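You operate a simulated robot arm through the tools that you are given. There is no shell and no other tool.

Carry out the task below with a simulated robot arm. There is one attempt and no reset: what you move stays moved.

TASK
Fill the empty cup from the purple box, lower the pump unit in and check it.
Fine: use the green spring and shut the box again; press CHECK until LEVEL lights.
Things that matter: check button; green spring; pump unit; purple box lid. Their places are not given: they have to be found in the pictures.

The check looks at the end state, three seconds after you hand in, the way a careful person would. Anything else that was tipped, shoved, dropped, spilled or broken makes it a failure.

THE ROBOT
A 6-joint arm with a two-finger parallel gripper, fixed in place. Base frame: the origin is at the foot of the arm, x ahead of it, y to its left, z up; the work surface is at about z = 850. Lengths are in mm, angles in degrees, forces in N, time in s.
With the tool pointing down near the work surface it reaches from about 360 to 760 mm from the base axis. Its first joint turns from -66.0 to 66.0 degrees. Payload 2.45 kg.
The TCP is the grasp point between the finger pads, 24 mm short of the fingertips. In the tool frame z runs along the fingers and y along their closing line. Largest opening 68 mm; finger width 17, thickness 10; the body of the gripper, 40 by 70 mm, starts 41 mm behind the TCP.
Orientation is that of the tool frame in the base frame, as a unit quaternion [w, x, y, z]. With the fingers straight down and closing along the base's y, the tool's x points along the base's -x, its y along +y and its z along -z.

THE INTERFACE
- The arm moves only by the tool drive_tool. Its argument "rows" is a list of rows, each a list of 3 entries, a list of its own where there are three numbers: the turn, a rotation vector about the tool's x, y, z in degrees, then the shift along the tool's x, y, z in mm, then the closure in counts, from 0 (fully open) to 255 (shut). In form: [[[wx, wy, wz], [dx, dy, dz], claw], ...]. A call has 1 to 20 rows; each row shifts and turns the commanded pose from where the row before left it, along the tool's axes as they then stand. Rows are played at 5 a second. More than 50 mm and 8.6 degrees between two rows, or a gripper value outside its range, and nothing of the call is played. Where a pose cannot be reached the arm comes as near as it can. A force on the tool above 90 N (or 10 N above the force at the start of the call, whichever is more), or a blocked arm, ends the call early, and 0.2 s more pass. Each finger travels about 108 mm/s and halts on what it meets, pressing with about 25 N; the grip force reading is that of the motor and also rises with nothing between the fingers. The clock runs only during rows and for 0.2 s after the last one: add rows that do not move to give the fingers time. It gives the time, the measured TCP pose, the force on the tool (base axes), the opening and the grip force at its end, in the units of the frame above (readings bear some noise), with the torque about the TCP (base axes, N m) and any sound that the robot's microphone picked up.
- Cameras (640 x 400 px; columns grow to the right, rows downward): "scene" is fixed at [167.9, 414.5, 1459]; the picture's right is [-0.75, -0.66, 0.00], its down [-0.42, 0.47, -0.78] and it looks along [0.52, -0.58, -0.63] (base axes); focal length 355 px, centre (320, 200). "wrist" rides on the gripper at [84, 11, -75] in the tool frame; the picture's right is [-0.13, 0.99, 0.00], its down [-0.60, -0.08, -0.79] and it looks along [-0.79, -0.10, 0.61] (tool axes); focal length 251 px, centre (320, 200).
- camera(camera): a new picture of that camera. The clock stands still meanwhile.
- probe_pixels(camera, pixels): for up to 12 pixels [column, row] of the newest picture of that camera ("zoom" is the newest enlarged one), the place [x, y, z] in the base frame of the surface seen there, good to about 3 mm. The clock stands still meanwhile.
- inspect(camera, box): a new picture of the part [left, top, right, bottom] of that camera's present view, enlarged. The clock stands still meanwhile.
- finish_job(): hands the job in; it is judged then, once.

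Unless the task says otherwise, let go and move clear before handing in.

The tools are called as a command line: name --argument value ..., lists and objects as JSON in quotes. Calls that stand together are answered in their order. drive_tool: Moves the arm, as the interface text tells. Its arguments: {"type":"object","properties":{"rows":{"type":"array","items":{"type":"array"}}},"required":["rows"]} The other tools are called the same way: camera (camera) takes a picture; probe_pixels (camera, pixels) gives the place of the surface under pixels of a picture; inspect (camera, box) takes an enlarged picture of a part of a camera's view; finish_job () hands the job in.

At the start:

```text
t: 0.0
tcp_pos: [448.2, -81.2, 1195.3]
orientation: [-0.001, 0.0, 1.0, 0.0]
ft_force: [-0.1, 0.7, -0.1]
wrist_torque: [-0.05, -0.01, -0.02]
width: 68.1
grasp_force: 0.0
```

scene: 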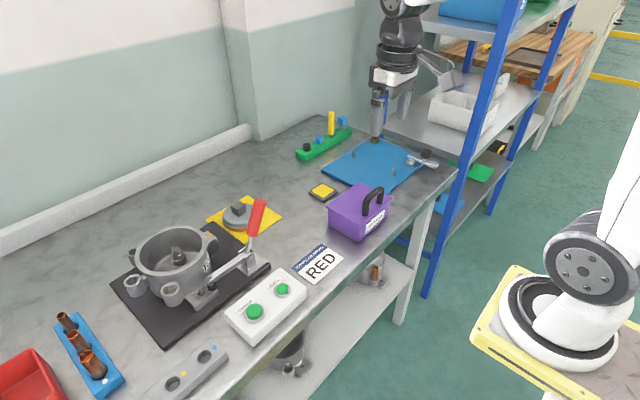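
wrist: 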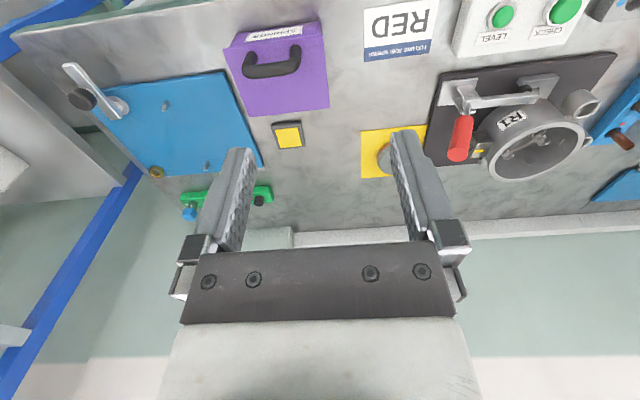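

The first pictures show a purple box with a black handle (scene ~360,210), a cup/casting fixture (~175,260), a button panel (~265,305) and copper springs(?) on a blue rack (~85,345). I'll enlarge the important parts before moving.

inspect --camera "scene" --box '[100, 180, 320, 320]'

inspect --camera "scene" --box '[290, 90, 450, 250]'

inspect --camera "scene" --box '[0, 290, 240, 400]'

inspect --camera "wrist" --box '[340, 0, 640, 200]'

inspect --camera "wrist" --box '[40, 0, 340, 220]'

```text
2.86 times, centred on (210, 250) of scene
```

zoom: 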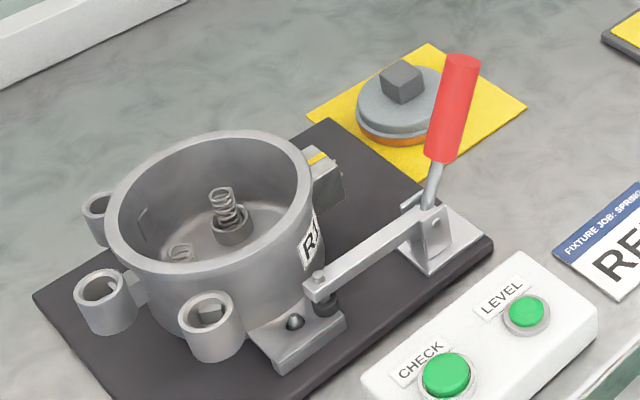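

```text
2.50 times, centred on (370, 170) of scene
```

zoom: 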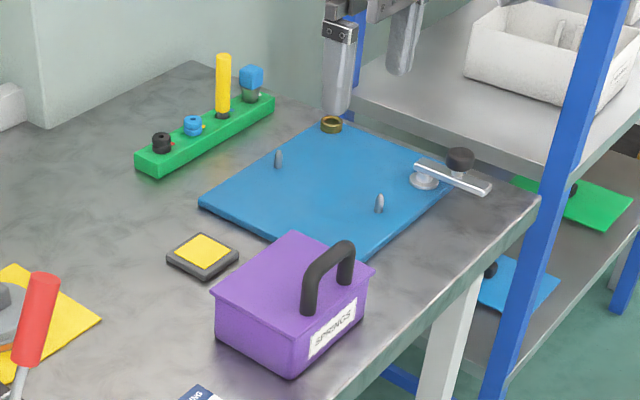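

```text
2.67 times, centred on (120, 345) of scene
```

zoom: 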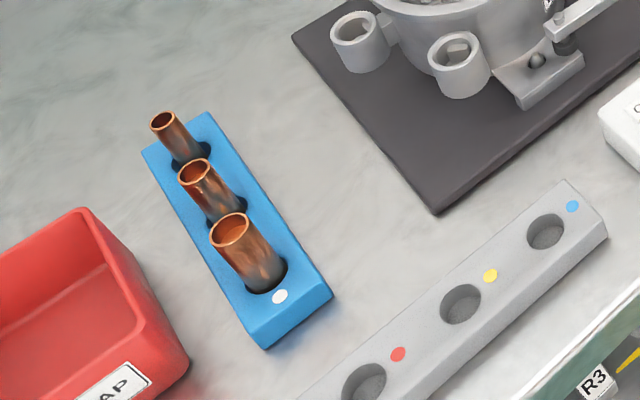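

```text
2.00 times, centred on (490, 100) of wrist
```

zoom: 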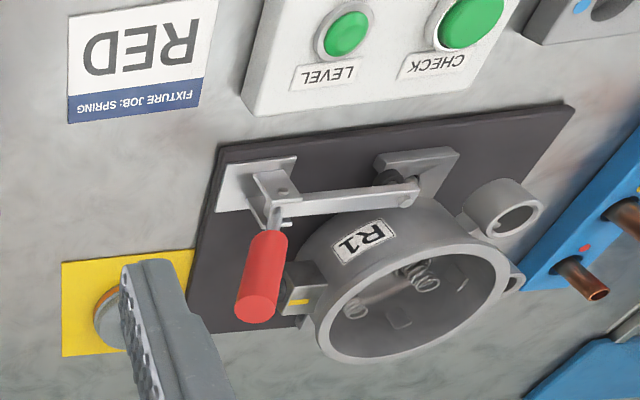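

```text
1.82 times, centred on (190, 110) of wrist
```

zoom: 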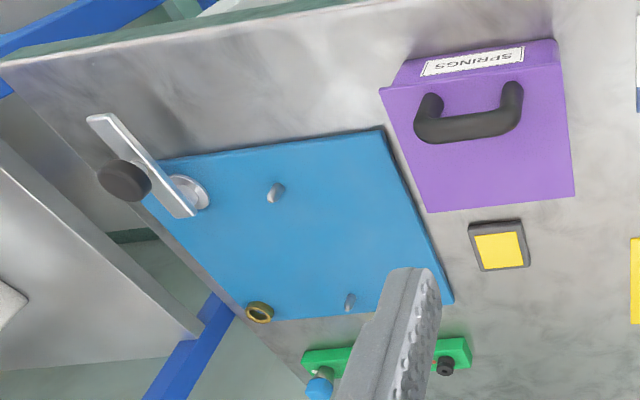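

The zooms show a housing labelled R1 with springs in inner cups, a disc with a square knob on a yellow mat (probably the pump unit), and the CHECK/LEVEL panel. I'll probe the main places.

camera --camera "scene"

probe_pixels --camera "scene" --pixels '[[239, 207], [238, 218], [176, 258], [162, 268], [180, 232], [255, 311], [281, 290], [372, 190], [345, 195], [385, 195], [258, 205], [322, 190]]'

probe_pixels --camera "wrist" --pixels '[[270, 72], [288, 60], [247, 62], [238, 48], [310, 30], [322, 100], [250, 115], [502, 15], [562, 12], [541, 140], [529, 140], [510, 148]]'

```text
taken
```

scene: 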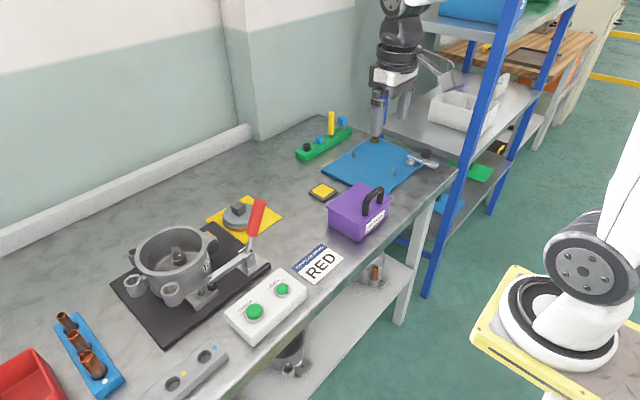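

```text
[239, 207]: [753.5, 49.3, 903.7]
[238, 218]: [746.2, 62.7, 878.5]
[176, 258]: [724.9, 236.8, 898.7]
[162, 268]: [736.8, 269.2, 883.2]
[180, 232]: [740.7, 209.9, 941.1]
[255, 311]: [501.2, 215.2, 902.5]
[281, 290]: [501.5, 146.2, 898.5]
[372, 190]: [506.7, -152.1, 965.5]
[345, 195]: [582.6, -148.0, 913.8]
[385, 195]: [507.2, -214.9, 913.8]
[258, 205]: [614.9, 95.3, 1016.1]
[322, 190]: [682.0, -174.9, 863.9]
```

```text
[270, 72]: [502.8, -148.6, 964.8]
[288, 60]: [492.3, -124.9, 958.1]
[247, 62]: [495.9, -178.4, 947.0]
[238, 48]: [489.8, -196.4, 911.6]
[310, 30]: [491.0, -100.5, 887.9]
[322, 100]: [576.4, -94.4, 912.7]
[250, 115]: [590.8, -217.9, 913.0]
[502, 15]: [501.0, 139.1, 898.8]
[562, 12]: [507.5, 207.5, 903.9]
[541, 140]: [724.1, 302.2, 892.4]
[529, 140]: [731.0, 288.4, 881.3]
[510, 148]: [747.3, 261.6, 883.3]
```

Probing gives: box handle top about (505,-150,965), lid plane z≈913, pump unit about (750,50,~905), housing centre near (705,245). I'll move the arm high above toward the housing to look into it with the wrist camera.

drive_tool --rows '[[[0, 0, 0], [-9, 38, -7], 0], [[0, 0, 0], [-9, 38, -7], 0], [[0, 0, 0], [-9, 38, -7], 0], [[0, 0, 0], [-9, 38, -7], 0], [[0, 0, 0], [-9, 38, -7], 0], [[0, 0, 0], [-9, 38, -7], 0], [[0, 0, 0], [-9, 38, -7], 0], [[0, 0, 0], [-9, 38, -7], 0], [[0, 0, 0], [0, 0, 0], 0]]'

camera --camera "wrist"

```text
t: 2.0
tcp_pos: [520.4, 224.2, 1250.7]
orientation: [0.001, 0.0, 1.0, 0.001]
ft_force: [0.7, 0.2, -0.3]
wrist_torque: [0.01, 0.01, 0.01]
width: 67.4
grasp_force: 0.0
```

```text
taken
```

wrist: 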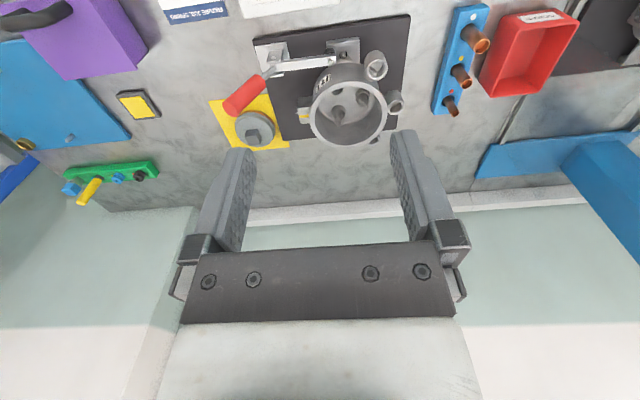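

inspect --camera "wrist" --box '[290, 50, 420, 150]'

inspect --camera "wrist" --box '[200, 60, 330, 160]'

inspect --camera "wrist" --box '[420, 0, 600, 130]'

```text
4.00 times, centred on (355, 100) of wrist
```

zoom: 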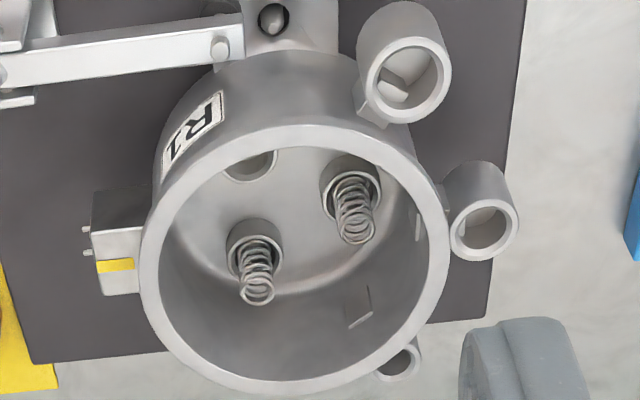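

```text
4.00 times, centred on (265, 110) of wrist
```

zoom: 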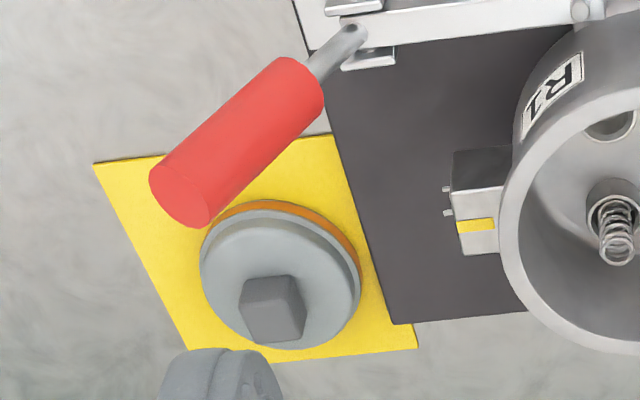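

```text
3.08 times, centred on (510, 65) of wrist
```

zoom: 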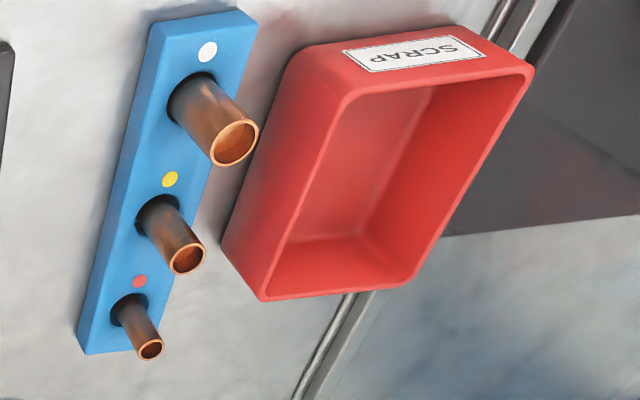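

The housing has three spring cups; two hold springs and the one at zoom (250,165) is empty. I'll probe its geometry precisely, in a fresh zoom.

inspect --camera "wrist" --box '[290, 50, 420, 150]'

probe_pixels --camera "zoom" --pixels '[[250, 165], [258, 178], [228, 178], [274, 158], [257, 290], [356, 222], [290, 130], [150, 270], [440, 230], [280, 385], [300, 230], [244, 225]]'

probe_pixels --camera "zoom" --pixels '[[360, 310], [418, 225], [115, 265], [115, 240], [405, 75], [490, 225], [400, 365], [350, 185], [270, 15], [220, 50], [290, 300], [250, 180]]'

```text
4.00 times, centred on (355, 100) of wrist
```

zoom: 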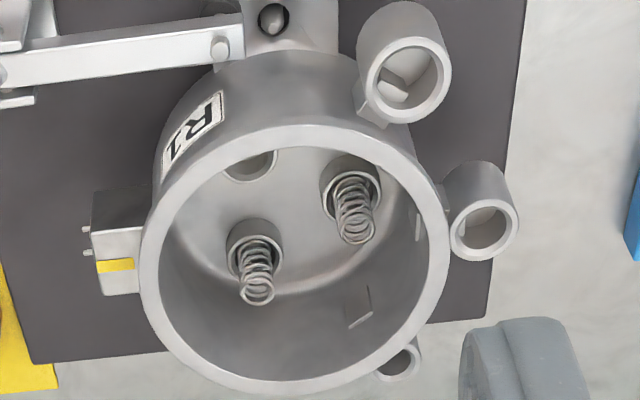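

```text
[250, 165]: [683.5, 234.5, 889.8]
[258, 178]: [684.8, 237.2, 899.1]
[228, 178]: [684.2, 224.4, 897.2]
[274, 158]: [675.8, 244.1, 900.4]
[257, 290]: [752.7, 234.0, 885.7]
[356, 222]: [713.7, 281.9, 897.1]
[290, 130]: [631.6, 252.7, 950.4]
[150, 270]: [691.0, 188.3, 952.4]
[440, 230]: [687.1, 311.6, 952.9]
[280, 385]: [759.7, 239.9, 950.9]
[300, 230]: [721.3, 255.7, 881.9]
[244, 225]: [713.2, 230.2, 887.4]
```

```text
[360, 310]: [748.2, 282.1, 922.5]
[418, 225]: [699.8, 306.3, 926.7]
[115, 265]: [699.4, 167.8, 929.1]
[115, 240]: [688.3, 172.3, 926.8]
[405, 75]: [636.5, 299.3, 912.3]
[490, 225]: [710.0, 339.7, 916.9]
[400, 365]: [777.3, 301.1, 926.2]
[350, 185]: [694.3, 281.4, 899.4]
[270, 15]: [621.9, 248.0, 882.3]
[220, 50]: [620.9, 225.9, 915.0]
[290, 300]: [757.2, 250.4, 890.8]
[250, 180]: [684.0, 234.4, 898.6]
```

The empty cup is near (680,236) with rim z≈899; housing rim z≈951, centre ≈(697,250). Next I'll go and look at the purple box close up.

drive_tool --rows '[[[0, 0, 0], [12, -45, 8], 0], [[0, 0, 0], [12, -45, 8], 0], [[0, 0, 0], [12, -45, 8], 0], [[0, 0, 0], [12, -45, 8], 0], [[0, 0, 0], [12, -45, 8], 0], [[0, 0, 0], [12, -45, 8], 0], [[0, 0, 0], [12, -45, 8], 0], [[0, 0, 0], [12, -45, 8], 0], [[0, 0, 0], [0, 0, 0], 0]]'

camera --camera "wrist"

camera --camera "scene"

```text
t: 4.0
tcp_pos: [422.5, -137.0, 1186.7]
orientation: [0.0, 0.0, 1.0, 0.0]
ft_force: [-0.1, 0.4, -0.5]
wrist_torque: [-0.02, -0.02, -0.01]
width: 68.1
grasp_force: 0.0
```

```text
taken
```

wrist: 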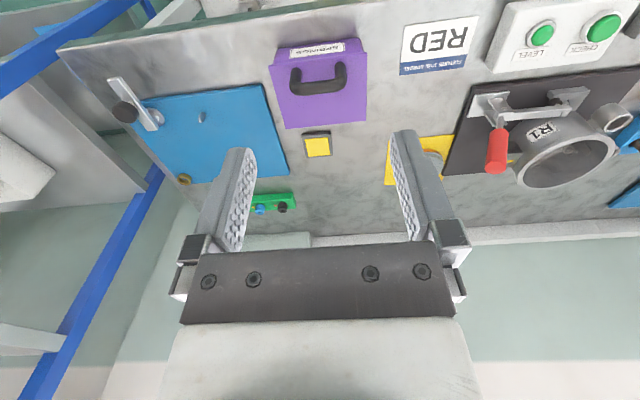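

```text
taken
```

scene: 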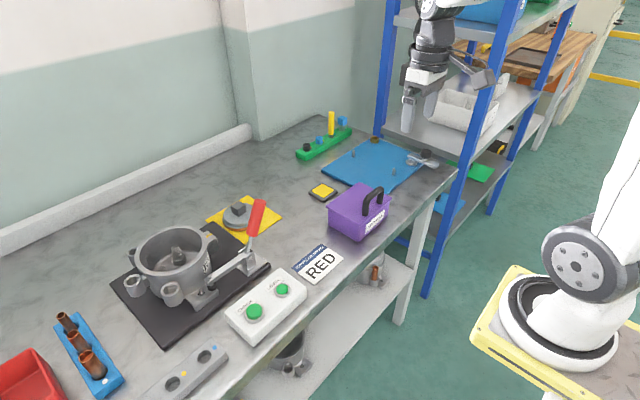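

inspect --camera "wrist" --box '[255, 30, 385, 135]'

inspect --camera "scene" --box '[310, 170, 410, 250]'

probe_pixels --camera "zoom" --pixels '[[110, 130], [240, 200], [180, 215], [300, 110], [400, 60], [480, 160], [320, 165], [450, 100], [380, 110], [340, 250], [300, 90], [200, 130]]'

```text
3.81 times, centred on (320, 82) of wrist
```

zoom: 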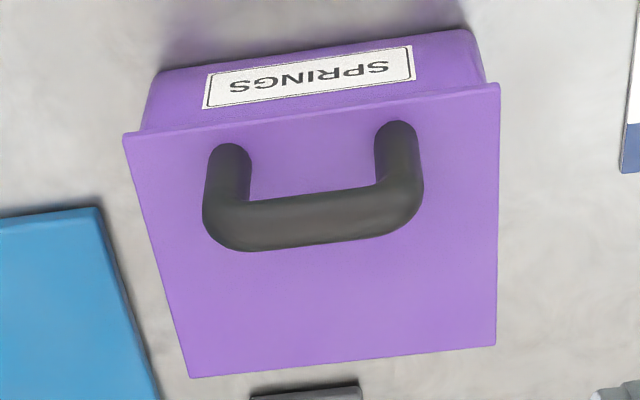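

```text
5.00 times, centred on (360, 210) of scene
```

zoom: 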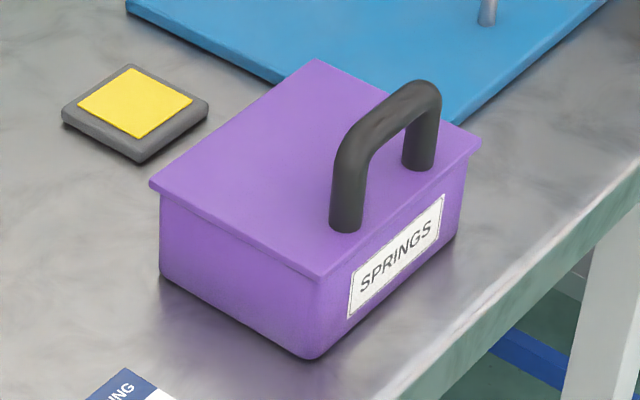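

```text
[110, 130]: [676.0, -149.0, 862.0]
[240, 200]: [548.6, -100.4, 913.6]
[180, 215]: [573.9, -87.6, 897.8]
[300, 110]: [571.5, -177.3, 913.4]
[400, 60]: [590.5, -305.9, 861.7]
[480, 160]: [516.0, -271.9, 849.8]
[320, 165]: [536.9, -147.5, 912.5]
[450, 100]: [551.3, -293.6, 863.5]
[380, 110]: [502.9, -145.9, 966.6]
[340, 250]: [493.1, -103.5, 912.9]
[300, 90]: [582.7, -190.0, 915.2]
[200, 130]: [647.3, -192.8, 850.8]
```

The lid is a flat plate overhanging the box, with the handle nearer the label side; it may be hinged on the far side or a lift-off. I'll probe lid corners and handle in the scene zoom.

probe_pixels --camera "zoom" --pixels '[[315, 63], [474, 138], [320, 272], [156, 183], [345, 222], [418, 165], [355, 132], [425, 88], [391, 107], [330, 300], [165, 210], [310, 340]]'

inspect --camera "wrist" --box '[255, 30, 385, 135]'

probe_pixels --camera "zoom" --pixels '[[127, 137], [495, 88], [192, 372], [490, 340], [228, 155], [397, 135], [235, 225], [400, 190], [315, 205], [340, 200], [310, 185], [320, 240]]'

```text
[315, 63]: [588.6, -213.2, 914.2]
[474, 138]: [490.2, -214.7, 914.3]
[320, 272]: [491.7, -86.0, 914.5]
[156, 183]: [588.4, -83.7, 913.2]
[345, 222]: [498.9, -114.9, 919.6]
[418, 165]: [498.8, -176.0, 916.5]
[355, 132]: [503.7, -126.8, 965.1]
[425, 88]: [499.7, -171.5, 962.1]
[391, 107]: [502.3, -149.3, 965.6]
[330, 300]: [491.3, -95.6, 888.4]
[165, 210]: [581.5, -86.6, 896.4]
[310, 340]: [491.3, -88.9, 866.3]
```

```text
3.81 times, centred on (320, 82) of wrist
```

zoom: 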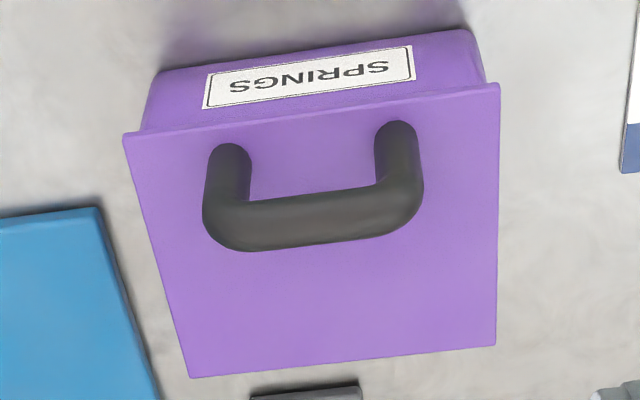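

```text
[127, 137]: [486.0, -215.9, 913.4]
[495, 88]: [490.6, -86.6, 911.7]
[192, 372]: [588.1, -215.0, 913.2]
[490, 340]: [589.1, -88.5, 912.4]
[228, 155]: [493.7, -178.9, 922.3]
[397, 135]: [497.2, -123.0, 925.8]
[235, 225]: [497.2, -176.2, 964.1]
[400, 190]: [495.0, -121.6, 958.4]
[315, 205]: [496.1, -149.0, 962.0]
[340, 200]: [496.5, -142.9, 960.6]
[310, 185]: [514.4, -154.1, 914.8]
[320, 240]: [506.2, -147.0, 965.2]
```

The lid spans x 488–590, y −215…−85 at z≈914; the handle bar runs along y at (501.5,−149,~958), close to the label edge, so it is probably hinged at the far edge. I'll move above the bar and turn the gripper 90° so the fingers close along x.

drive_tool --rows '[[[0, 0, 0], [-27, -4, 25], 0], [[0, 0, 0], [-26, -4, 25], 0], [[0, 0, 0], [-26, -4, 25], 0], [[0, 0, 8.2], [0, 0, 0], 0], [[0, 0, 8.2], [0, 0, 0], 0], [[0, 0, 8.2], [0, 0, 0], 0], [[0, 0, 8.2], [0, 0, 0], 0], [[0, 0, 8.2], [0, 0, 0], 0], [[0, 0, 8.2], [0, 0, 0], 0], [[0, 0, 8.2], [0, 0, 0], 0], [[0, 0, 8.2], [0, 0, 0], 0], [[0, 0, 8.2], [0, 0, 0], 0], [[0, 0, 8.2], [0, 0, 0], 0], [[0, 0, 8], [0, 0, 0], 0], [[0, 0, 0], [0, 0, 0], 0]]'

camera --camera "wrist"

camera --camera "scene"

```text
t: 7.2
tcp_pos: [502.4, -148.2, 1111.5]
orientation: [0.0, 0.708, 0.707, 0.0]
ft_force: [0.1, 0.2, -0.8]
wrist_torque: [0.02, 0.01, 0.01]
width: 67.9
grasp_force: 0.2
```

```text
taken
```

wrist: 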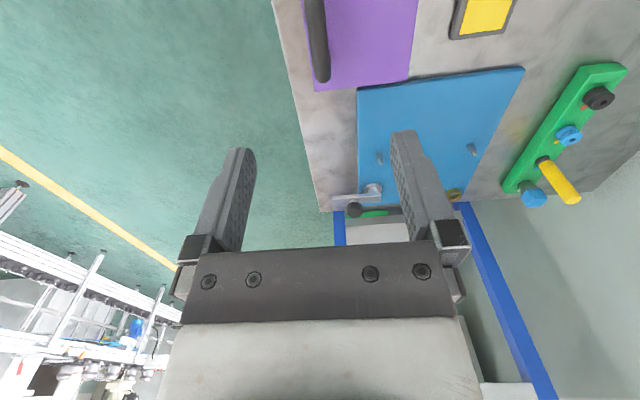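

```text
taken
```

scene: 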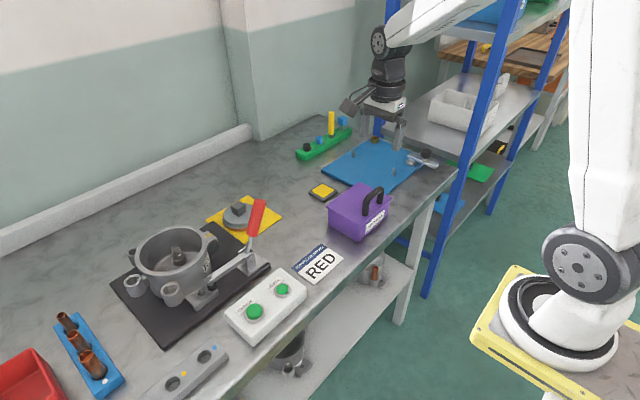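

The gripper is now turned with fingers along x (tool x→+y), centred over the bar at (502,−148). I'll descend so the pads straddle the bar with the tips still about 20 mm above the lid, then check.

drive_tool --rows '[[[0, 0, 0], [0, 0, 38], 0], [[0, 0, 0], [0, 0, 38], 0], [[0, 0, 0], [0, 0, 38], 0], [[0, 0, 0], [0, 0, 25], 0], [[0, 0, 0], [0, 0, 14], 0], [[0, 0, 0], [0, 0, 0], 0]]'

camera --camera "wrist"

inspect --camera "scene" --box '[300, 110, 430, 250]'

```text
t: 8.6
tcp_pos: [504.2, -151.1, 958.9]
orientation: [0.0, 0.707, 0.708, 0.0]
ft_force: [0.4, 0.5, 0.5]
wrist_torque: [-0.01, 0.0, -0.02]
width: 68.1
grasp_force: 0.0
```

```text
taken
```

wrist: 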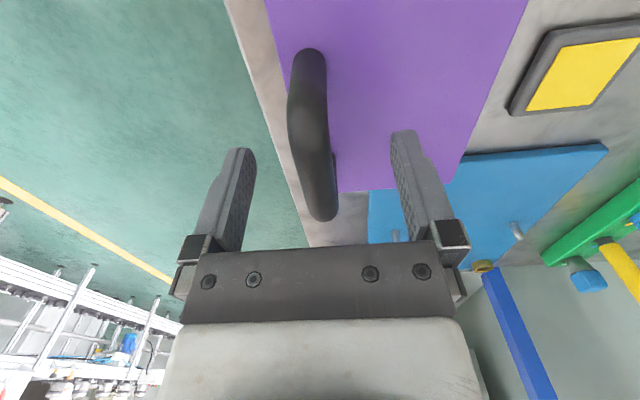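

```text
2.86 times, centred on (365, 180) of scene
```

zoom: 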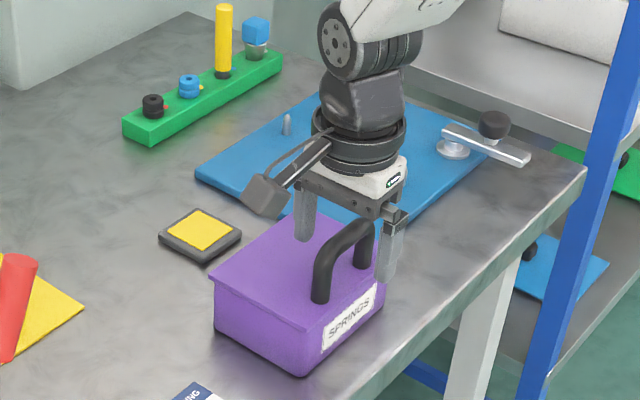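

The fingers straddle the bar cleanly (bar at wrist ~(315,130) between the pads). I'll close on it and read the forces.

drive_tool --rows '[[[0, 0, 0], [0, -2, 0], 120], [[0, 0, 0], [0, 0, 0], 180], [[0, 0, 0], [0, 0, 0], 230], [[0, 0, 0], [0, 0, 0], 255], [[0, 0, 0], [0, 0, 0], 255]]'

camera --camera "wrist"

```text
t: 9.8
tcp_pos: [502.2, -149.7, 961.2]
orientation: [0.001, 0.707, 0.707, 0.0]
ft_force: [10.0, -0.5, -5.1]
wrist_torque: [-0.13, -0.08, -0.01]
width: 15.3
grasp_force: 34.7
```

```text
taken
```

wrist: 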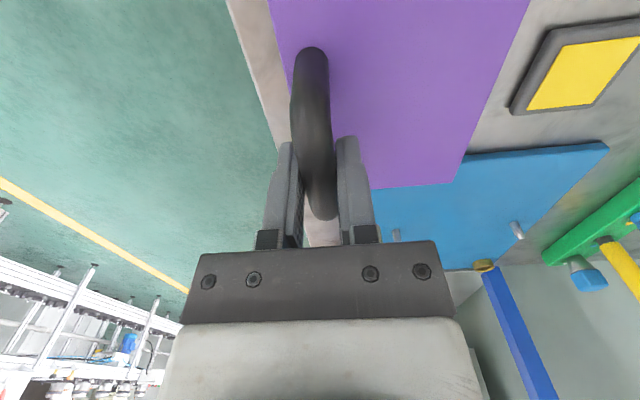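

The bar is held (width 15.3). I'll do a small trial lift along the arc a far-side hinge would give and look whether the far lid edge stays down.

drive_tool --rows '[[[0, 0, 0], [0, 2, -3], 255], [[0, 0, 0], [0, 2, -4], 255], [[0, 0, 0], [0, 2, -4], 255], [[0, 0, 0], [0, 0, 0], 255]]'

camera --camera "wrist"

inspect --camera "scene" --box '[300, 140, 430, 250]'

```text
t: 10.8
tcp_pos: [508.3, -149.4, 970.2]
orientation: [0.0, 0.707, 0.707, 0.0]
ft_force: [14.2, -6.5, -13.2]
wrist_torque: [0.0, 0.13, 0.09]
width: 15.3
grasp_force: 34.1
```

```text
taken
```

wrist: 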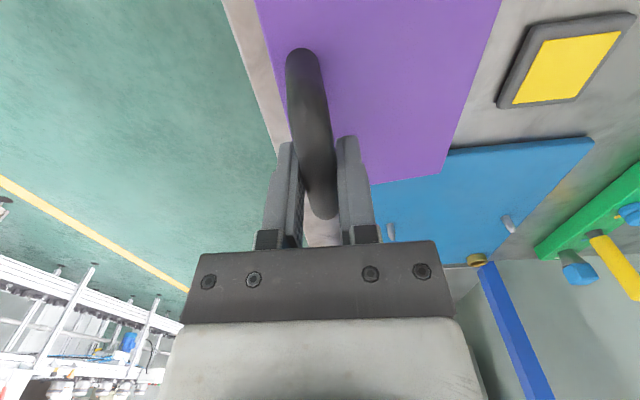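

```text
3.64 times, centred on (365, 195) of scene
```

zoom: 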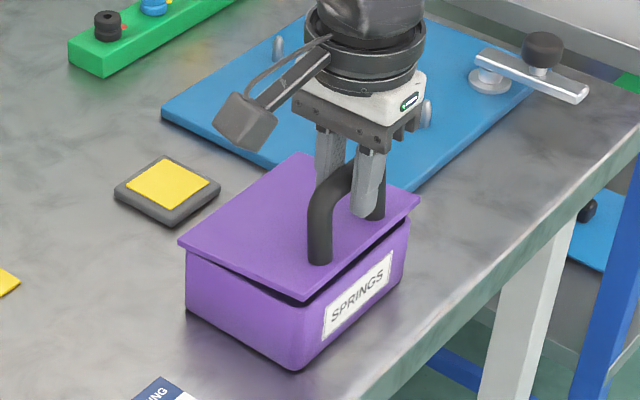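

The lid is hinged on the far side: a dark gap opened at the label edge while the far edge stayed; the measured motion fits a hinge near (588, z 911). I'll follow that arc to about 47°, and check the forces.

drive_tool --rows '[[[0, 0, 0], [0, 6.6, -6.6], 255], [[0, 0, 0], [0, 7.1, -6.2], 255], [[0, 0, 0], [0, 6.6, -5.6], 255], [[0, 0, 0], [0, 7.1, -5.0], 255], [[0, 0, 0], [0, 0, 0], 255]]'

inspect --camera "scene" --box '[300, 140, 430, 250]'

```text
t: 12.0
tcp_pos: [534.8, -149.4, 993.0]
orientation: [0.001, 0.707, 0.707, 0.001]
ft_force: [-13.4, -8.5, 20.0]
wrist_torque: [0.16, 0.13, 0.25]
width: 15.3
grasp_force: 34.4
```

```text
3.64 times, centred on (365, 195) of scene
```

zoom: 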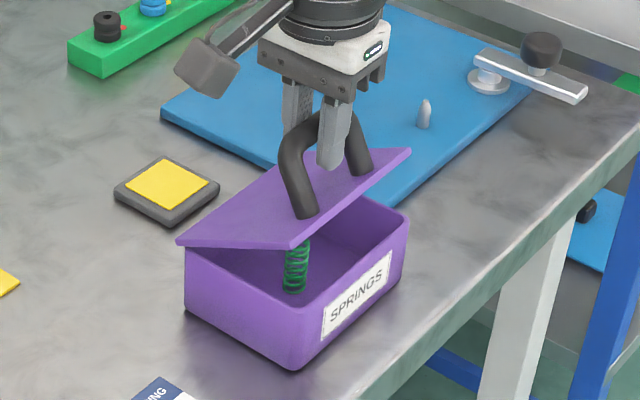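

The lid is swinging up and a green spring is visible standing inside at zoom (297,265). Force (−13,+20) says my arc radius is slightly small, so I refine the hinge to about (592,915) and continue.

drive_tool --rows '[[[0, 0, 0], [0, 6.5, -7.7], 255], [[0, 0, 0], [0, 7.7, -4.2], 255], [[0, 0, 0], [0, 8.0, -3.6], 255], [[0, 0, 0], [0, 8.4, -2.8], 255], [[0, 0, 0], [0, 0, 0], 255]]'

inspect --camera "scene" --box '[300, 140, 430, 250]'

```text
t: 13.2
tcp_pos: [565.7, -149.6, 1009.4]
orientation: [-0.002, 0.707, 0.707, -0.001]
ft_force: [4.7, -1.2, -27.8]
wrist_torque: [0.4, 0.09, 0.5]
width: 15.6
grasp_force: 34.6
```

```text
3.64 times, centred on (365, 195) of scene
```

zoom: 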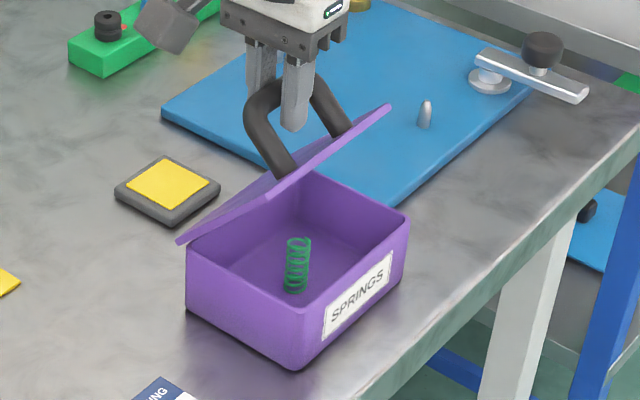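

The lid is ~47° open, box unmoved, but the pull is now 28 N down, so the arc is a bit too large; best fit is hinge (590,911), radius ≈101.4. I continue with that.

drive_tool --rows '[[[0, 0, 0], [0, 9.3, 0.9], 255], [[0, 0, 0], [0, 8.8, -1.0], 255], [[0, 0, 0], [0, 8.8, -0.2], 255], [[0, 0, 0], [0, 8.9, 0.6], 255], [[0, 0, 0], [0, 0, 0], 255]]'

inspect --camera "scene" --box '[300, 140, 430, 250]'

```text
t: 14.4
tcp_pos: [601.8, -149.1, 1010.5]
orientation: [0.002, 0.707, 0.708, 0.002]
ft_force: [0.8, -1.1, 12.3]
wrist_torque: [0.41, 0.1, 0.54]
width: 15.6
grasp_force: 34.4
```

```text
3.64 times, centred on (365, 195) of scene
```

zoom: 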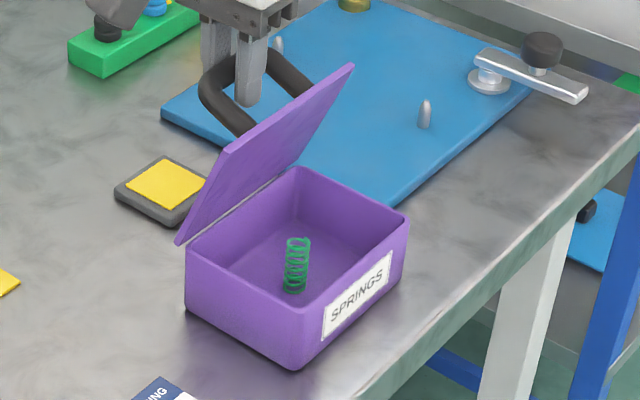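

At ~68° and going well. Continue over the top to about 93°.

drive_tool --rows '[[[0, 0, 0], [0, 8.7, 0.5], 255], [[0, 0, 0], [0, 8.6, 2.1], 255], [[0, 0, 0], [0, 8.4, 2.8], 255], [[0, 0, 0], [0, 8.1, 3.5], 255], [[0, 0, 0], [0, 7.8, 4.3], 255], [[0, 0, 0], [0, 0, 0], 255]]'

inspect --camera "scene" --box '[300, 120, 430, 250]'

```text
t: 15.8
tcp_pos: [641.5, -149.5, 997.5]
orientation: [-0.002, 0.707, 0.707, -0.001]
ft_force: [-6.4, -5.7, -8.0]
wrist_torque: [0.1, 0.12, 0.55]
width: 15.4
grasp_force: 34.7
```

```text
3.08 times, centred on (365, 185) of scene
```

zoom: 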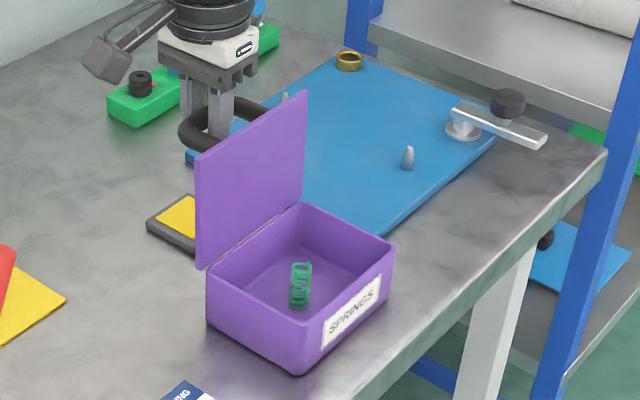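

The lid is about vertical (91°). I'll push a bit further past vertical, watching for a stop.

drive_tool --rows '[[[0, 0, 0], [0, 7.3, 4.9], 255], [[0, 0, 0], [0, 6.9, 5.5], 255], [[0, 0, 0], [0, 0, 0], 255]]'

inspect --camera "scene" --box '[300, 120, 430, 250]'

```text
t: 16.6
tcp_pos: [656.6, -150.0, 987.8]
orientation: [0.0, 0.707, 0.707, 0.001]
ft_force: [-7.7, -4.0, -6.9]
wrist_torque: [0.36, 0.19, 0.57]
width: 15.7
grasp_force: 34.9
```

```text
3.08 times, centred on (365, 185) of scene
```

zoom: 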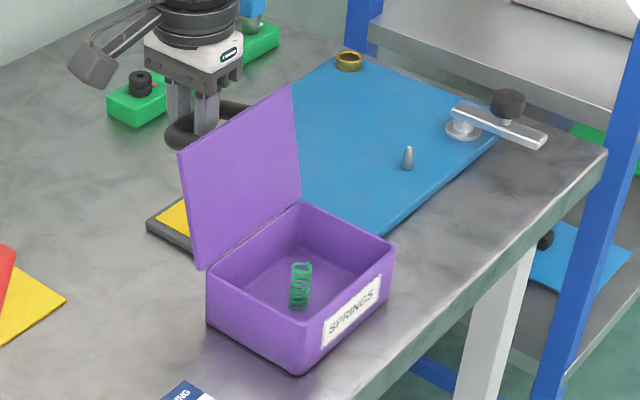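

About 101° with no stop yet; a little more.

drive_tool --rows '[[[0, 0, 0], [0, 6.5, 6.1], 255], [[0, 0, 0], [0, 5.8, 6.6], 255], [[0, 0, 0], [0, 0, 0], 255]]'

inspect --camera "scene" --box '[300, 120, 430, 250]'

camera --camera "wrist"

```text
t: 17.4
tcp_pos: [661.8, -149.4, 971.4]
orientation: [-0.012, 0.708, 0.706, -0.007]
ft_force: [-62.0, -4.2, 21.1]
wrist_torque: [-0.42, -0.2, 0.34]
width: 16.2
grasp_force: 35.3
```

```text
3.08 times, centred on (365, 185) of scene
```

zoom: 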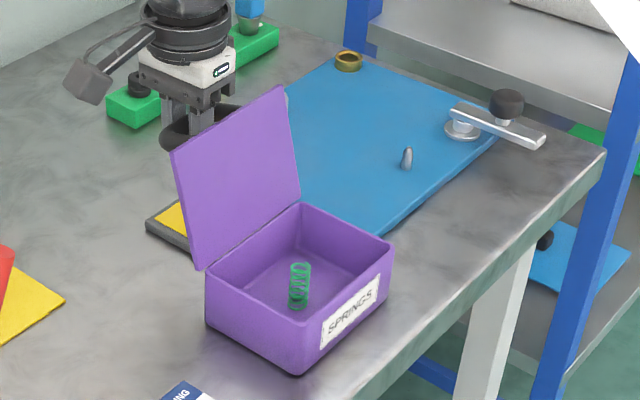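

```text
taken
```

wrist: 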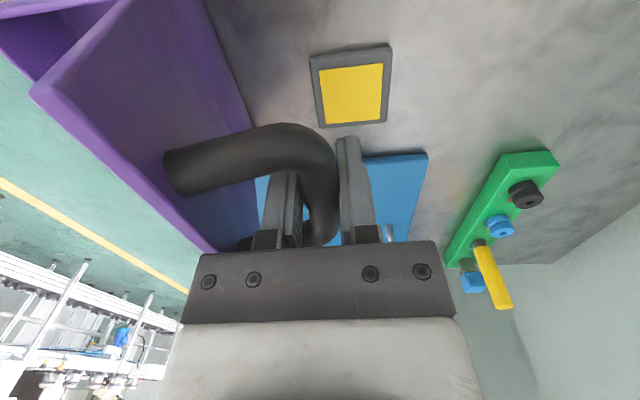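

The lid hit its stop at about 105° (−62 N in x). I'll back off the command to relieve that load and then release gently.

drive_tool --rows '[[[0, 0, 0], [0, -3.5, -1.5], 255], [[0, 0, 0], [0, -3.5, -1.5], 255], [[0, 0, 0], [0, 0, 0], 255]]'

inspect --camera "scene" --box '[300, 120, 430, 250]'

```text
t: 18.2
tcp_pos: [658.3, -149.9, 973.7]
orientation: [-0.004, 0.707, 0.707, -0.003]
ft_force: [-22.1, -14.5, -24.3]
wrist_torque: [0.04, -0.23, 0.48]
width: 15.3
grasp_force: 34.7
```

```text
3.08 times, centred on (365, 185) of scene
```

zoom: 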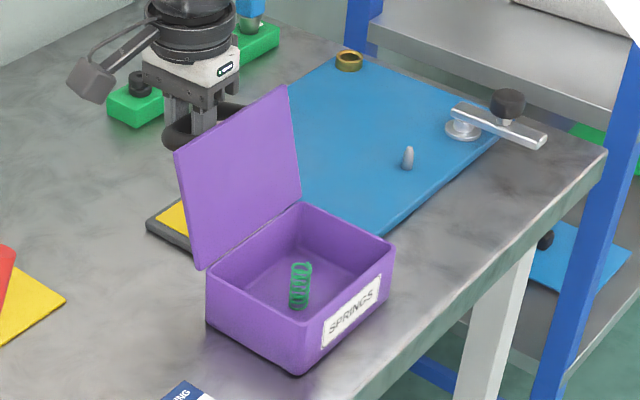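

Still some residual load; I'll relax it a little further and then open to about 33 mm so the lid settles on its stop.

drive_tool --rows '[[[0, 0, 0], [0, -2, 2], 255], [[0, 0, 0], [0, 0, 0], 190], [[0, 0, 0], [0, 0, 0], 160], [[0, 0, 0], [0, 0, 0], 130], [[0, 0, 0], [0, 0, 0], 130]]'

inspect --camera "scene" --box '[300, 120, 430, 250]'

camera --camera "wrist"

```text
t: 19.4
tcp_pos: [659.6, -150.8, 976.5]
orientation: [0.0, 0.707, 0.707, 0.0]
ft_force: [1.2, -0.2, 0.6]
wrist_torque: [0.01, -0.01, 0.02]
width: 33.2
grasp_force: 0.0
```

```text
3.08 times, centred on (365, 185) of scene
```

zoom: 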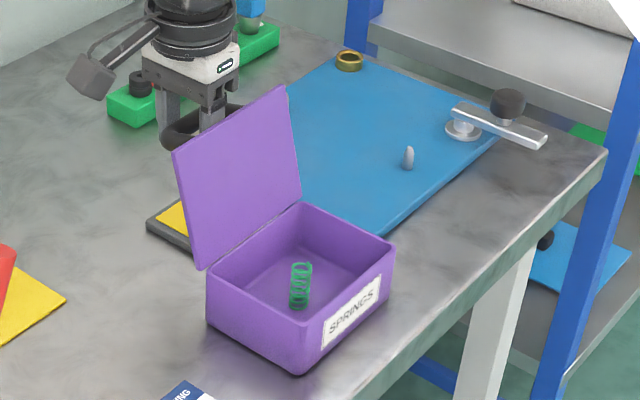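

```text
taken
```

wrist: 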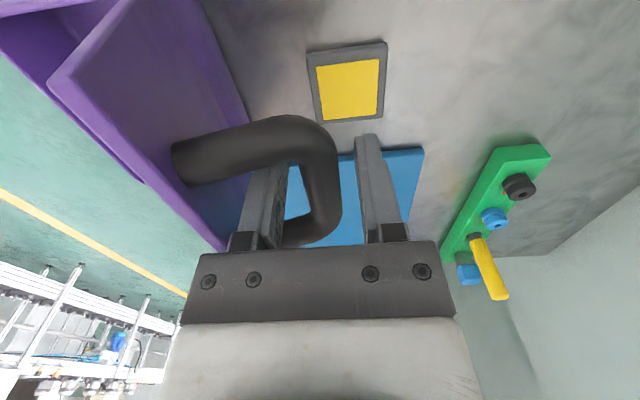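

The lid rests open by itself with no load on the tool (forces ≈0). I'll withdraw straight up, then shift so the wrist camera sees into the box.

drive_tool --rows '[[[0, 0, 0], [0, 0, -20], 130], [[0, 0, 0], [0, 0, -25], 130], [[0, 0, 0], [0, 0, -35], 130], [[0, 0, 0], [0, 0, -40], 130], [[0, 0, 0], [0, 0, -35], 130], [[0, 0, 0], [30, -40, 0], 130], [[0, 0, 0], [30, -40, 0], 130], [[0, 0, 0], [30, -45, 0], 130], [[0, 0, 0], [0, 0, 0], 130]]'

camera --camera "wrist"

inspect --camera "scene" --box '[300, 140, 430, 250]'

```text
refused: row 8 steps farther than a row can; nothing moved
```

```text
taken
```

wrist: 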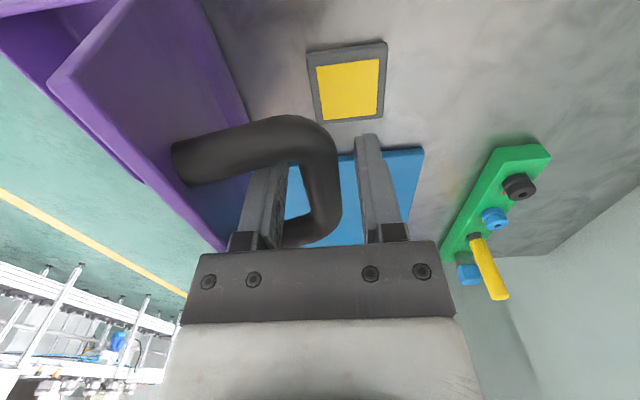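

```text
3.64 times, centred on (365, 195) of scene
```

zoom: 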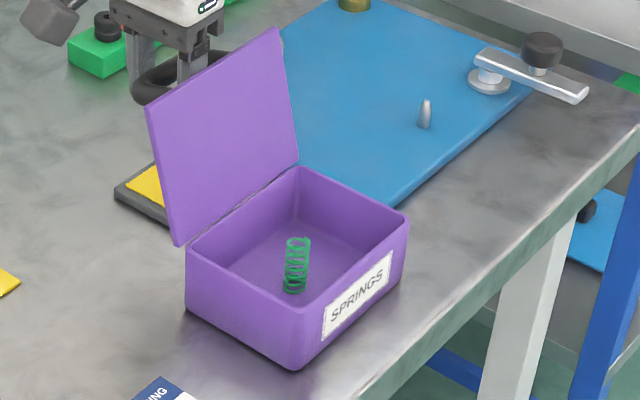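

One row exceeded the step limit, so nothing moved. I'll resend with smaller steps.

drive_tool --rows '[[[0, 0, 0], [0, 0, -20], 130], [[0, 0, 0], [0, 0, -25], 130], [[0, 0, 0], [0, 0, -35], 130], [[0, 0, 0], [0, 0, -40], 130], [[0, 0, 0], [0, 0, -35], 130], [[0, 0, 0], [25, -35, 0], 130], [[0, 0, 0], [25, -35, 0], 130], [[0, 0, 0], [25, -35, 0], 130], [[0, 0, 0], [15, -25, 0], 130], [[0, 0, 0], [0, 0, 0], 130]]'

camera --camera "wrist"

inspect --camera "scene" --box '[300, 140, 430, 250]'

```text
t: 21.6
tcp_pos: [531.4, -57.3, 1130.8]
orientation: [0.0, 0.707, 0.708, 0.0]
ft_force: [0.1, -0.4, -0.1]
wrist_torque: [-0.01, -0.01, -0.01]
width: 33.4
grasp_force: 0.0
```

```text
taken
```

wrist: 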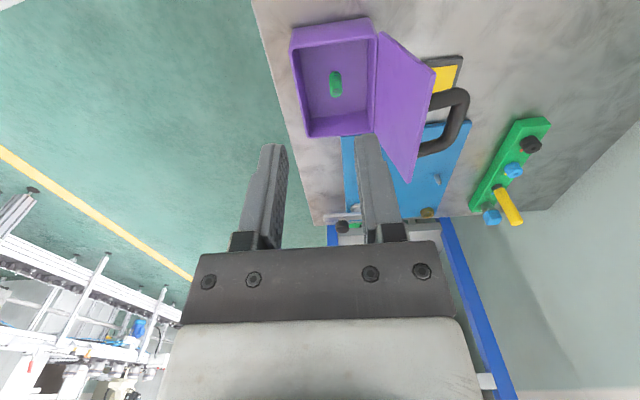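

```text
3.64 times, centred on (365, 195) of scene
```

zoom: 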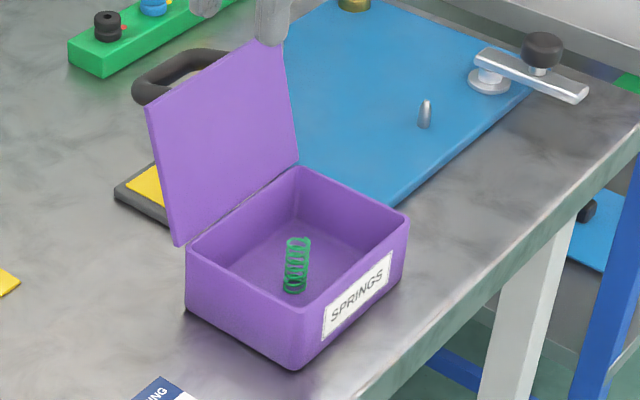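

inspect --camera "wrist" --box '[285, 10, 445, 140]'

probe_pixels --camera "zoom" --pixels '[[200, 260], [200, 290], [200, 320], [200, 345], [185, 290], [215, 290], [130, 300], [280, 300], [200, 130], [130, 480], [205, 370], [60, 200]]'

inspect --camera "scene" --box '[345, 195, 395, 235]'

```text
3.08 times, centred on (365, 75) of wrist
```

zoom: 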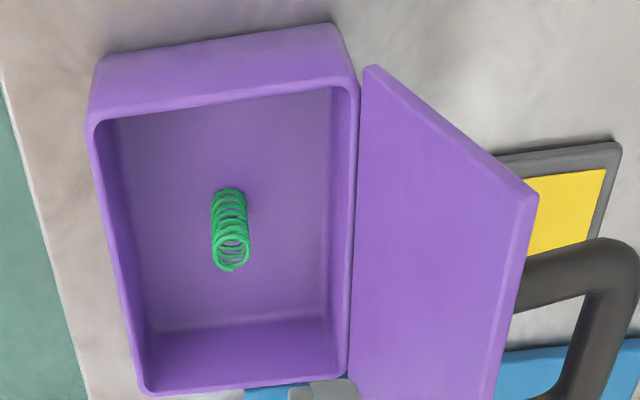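

```text
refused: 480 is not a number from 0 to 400
```

```text
10.00 times, centred on (370, 215) of scene
```

zoom: 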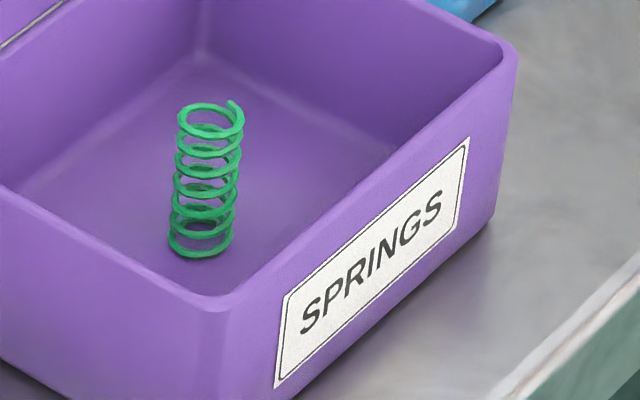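

The green spring stands upright on the box floor. I'll probe it in both views.

probe_pixels --camera "zoom" --pixels '[[205, 136], [208, 105], [181, 120], [240, 125], [200, 253], [175, 240], [230, 240], [202, 212], [205, 182], [150, 230], [300, 160], [205, 66]]'

inspect --camera "wrist" --box '[285, 10, 385, 110]'

probe_pixels --camera "zoom" --pixels '[[200, 252], [200, 268], [222, 252], [180, 250], [200, 225], [200, 205], [200, 190], [120, 200], [280, 200], [200, 300], [200, 100], [310, 90]]'

```text
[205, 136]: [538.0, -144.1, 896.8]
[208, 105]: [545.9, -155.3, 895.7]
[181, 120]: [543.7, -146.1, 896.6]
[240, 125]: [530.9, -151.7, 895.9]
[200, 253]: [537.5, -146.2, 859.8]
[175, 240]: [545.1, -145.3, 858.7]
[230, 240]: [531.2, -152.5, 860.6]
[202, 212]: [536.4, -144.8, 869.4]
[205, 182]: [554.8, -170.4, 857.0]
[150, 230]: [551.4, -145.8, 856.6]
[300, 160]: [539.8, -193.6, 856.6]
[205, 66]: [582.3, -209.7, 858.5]
```

```text
4.00 times, centred on (335, 60) of wrist
```

zoom: 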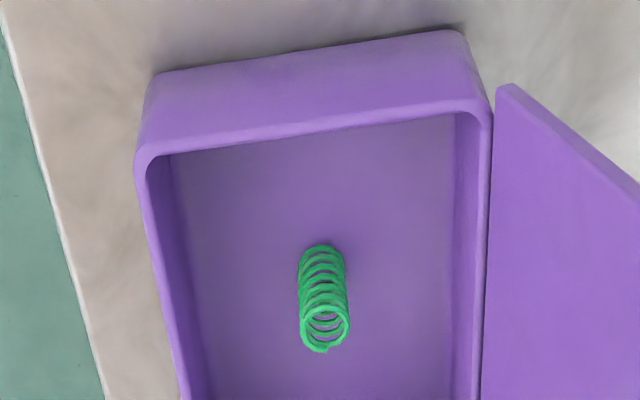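

```text
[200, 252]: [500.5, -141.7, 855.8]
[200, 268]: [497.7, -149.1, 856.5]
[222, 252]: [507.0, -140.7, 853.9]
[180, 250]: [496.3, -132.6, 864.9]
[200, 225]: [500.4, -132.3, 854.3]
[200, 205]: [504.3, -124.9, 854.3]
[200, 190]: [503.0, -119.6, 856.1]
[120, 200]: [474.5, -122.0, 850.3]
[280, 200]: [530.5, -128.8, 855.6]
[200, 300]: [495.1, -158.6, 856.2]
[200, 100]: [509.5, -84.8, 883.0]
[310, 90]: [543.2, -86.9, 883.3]
```

probe_pixels --camera "zoom" --pixels '[[325, 309], [318, 350], [302, 325], [347, 325], [304, 345], [346, 345], [325, 247], [302, 270], [344, 270], [325, 290], [180, 300], [455, 300]]'

```text
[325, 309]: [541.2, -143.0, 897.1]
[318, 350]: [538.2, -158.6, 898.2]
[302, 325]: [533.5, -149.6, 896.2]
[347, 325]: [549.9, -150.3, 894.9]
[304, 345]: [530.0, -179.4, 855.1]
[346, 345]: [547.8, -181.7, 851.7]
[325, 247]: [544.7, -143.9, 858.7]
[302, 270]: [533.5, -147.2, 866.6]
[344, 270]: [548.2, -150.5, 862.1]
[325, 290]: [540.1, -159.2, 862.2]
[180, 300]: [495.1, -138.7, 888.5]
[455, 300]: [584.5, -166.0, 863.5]
```

The spring stands at about (540.5,−150.5), floor z≈856 to top z≈897, diameter ≈16. I'll turn the gripper back by 90° (closing along y), then come down above the spring.

drive_tool --rows '[[[0, 0, -8.2], [0, 0, 0], 100], [[0, 0, -8.2], [0, 0, 0], 100], [[0, 0, -8.2], [0, 0, 0], 100], [[0, 0, -8.2], [0, 0, 0], 100], [[0, 0, -8.2], [0, 0, 0], 100], [[0, 0, -8.2], [0, 0, 0], 100], [[0, 0, -8.2], [0, 0, 0], 100], [[0, 0, -8.2], [0, 0, 0], 100], [[0, 0, -8.2], [0, 0, 0], 100], [[0, 0, -8.2], [0, 0, 0], 100], [[0, 0, -8], [0, 0, 0], 100], [[0, 0, 0], [-2.3, -23.3, 27], 100], [[0, 0, 0], [-2.3, -23.3, 27], 100], [[0, 0, 0], [-2.3, -23.3, 27], 100], [[0, 0, 0], [-2.2, -23.3, 27], 100], [[0, 0, 0], [0, 0, 0], 100]]'

camera --camera "wrist"

inspect --camera "scene" --box '[310, 140, 420, 240]'

```text
t: 25.0
tcp_pos: [539.5, -149.3, 1023.0]
orientation: [0.0, 0.0, 1.0, 0.001]
ft_force: [-0.6, -0.1, -0.2]
wrist_torque: [0.01, -0.05, -0.02]
width: 41.4
grasp_force: 0.0
```

```text
taken
```

wrist: 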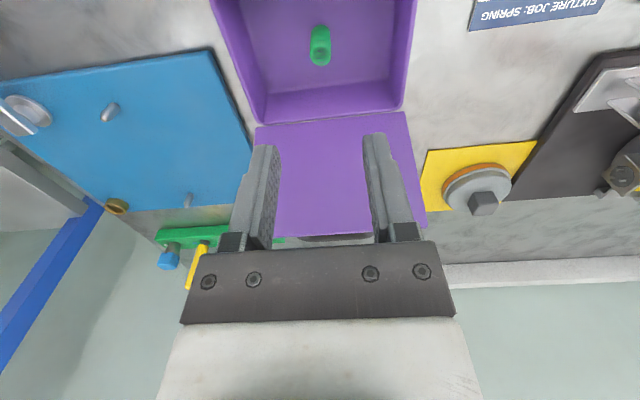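

```text
4.00 times, centred on (365, 190) of scene
```

zoom: 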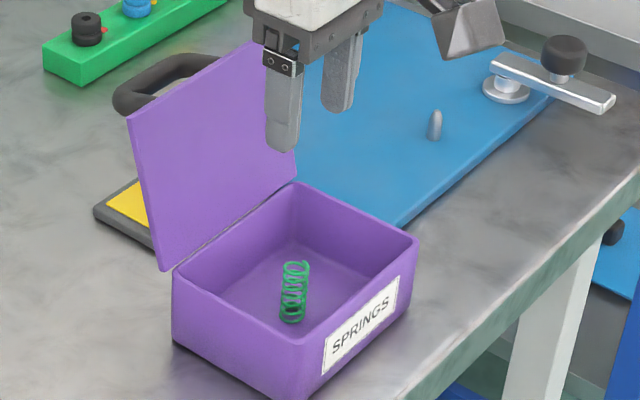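

The spring is centred between the fingers (wrist (320,45)). I'll probe it from here to check the alignment before descending.

inspect --camera "wrist" --box '[280, 10, 360, 80]'

probe_pixels --camera "wrist" --pixels '[[320, 48], [320, 64], [311, 56], [329, 56], [311, 50], [330, 50], [320, 28], [312, 40], [329, 40]]'

```text
5.71 times, centred on (320, 45) of wrist
```

zoom: 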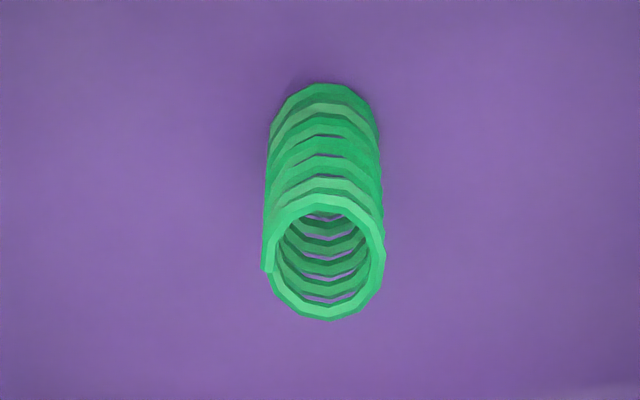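

```text
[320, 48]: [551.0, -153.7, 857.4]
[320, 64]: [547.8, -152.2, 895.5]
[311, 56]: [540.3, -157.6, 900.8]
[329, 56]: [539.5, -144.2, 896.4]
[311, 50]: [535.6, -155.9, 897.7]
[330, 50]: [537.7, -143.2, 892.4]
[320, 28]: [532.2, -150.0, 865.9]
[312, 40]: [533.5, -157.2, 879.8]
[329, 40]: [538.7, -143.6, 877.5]
```

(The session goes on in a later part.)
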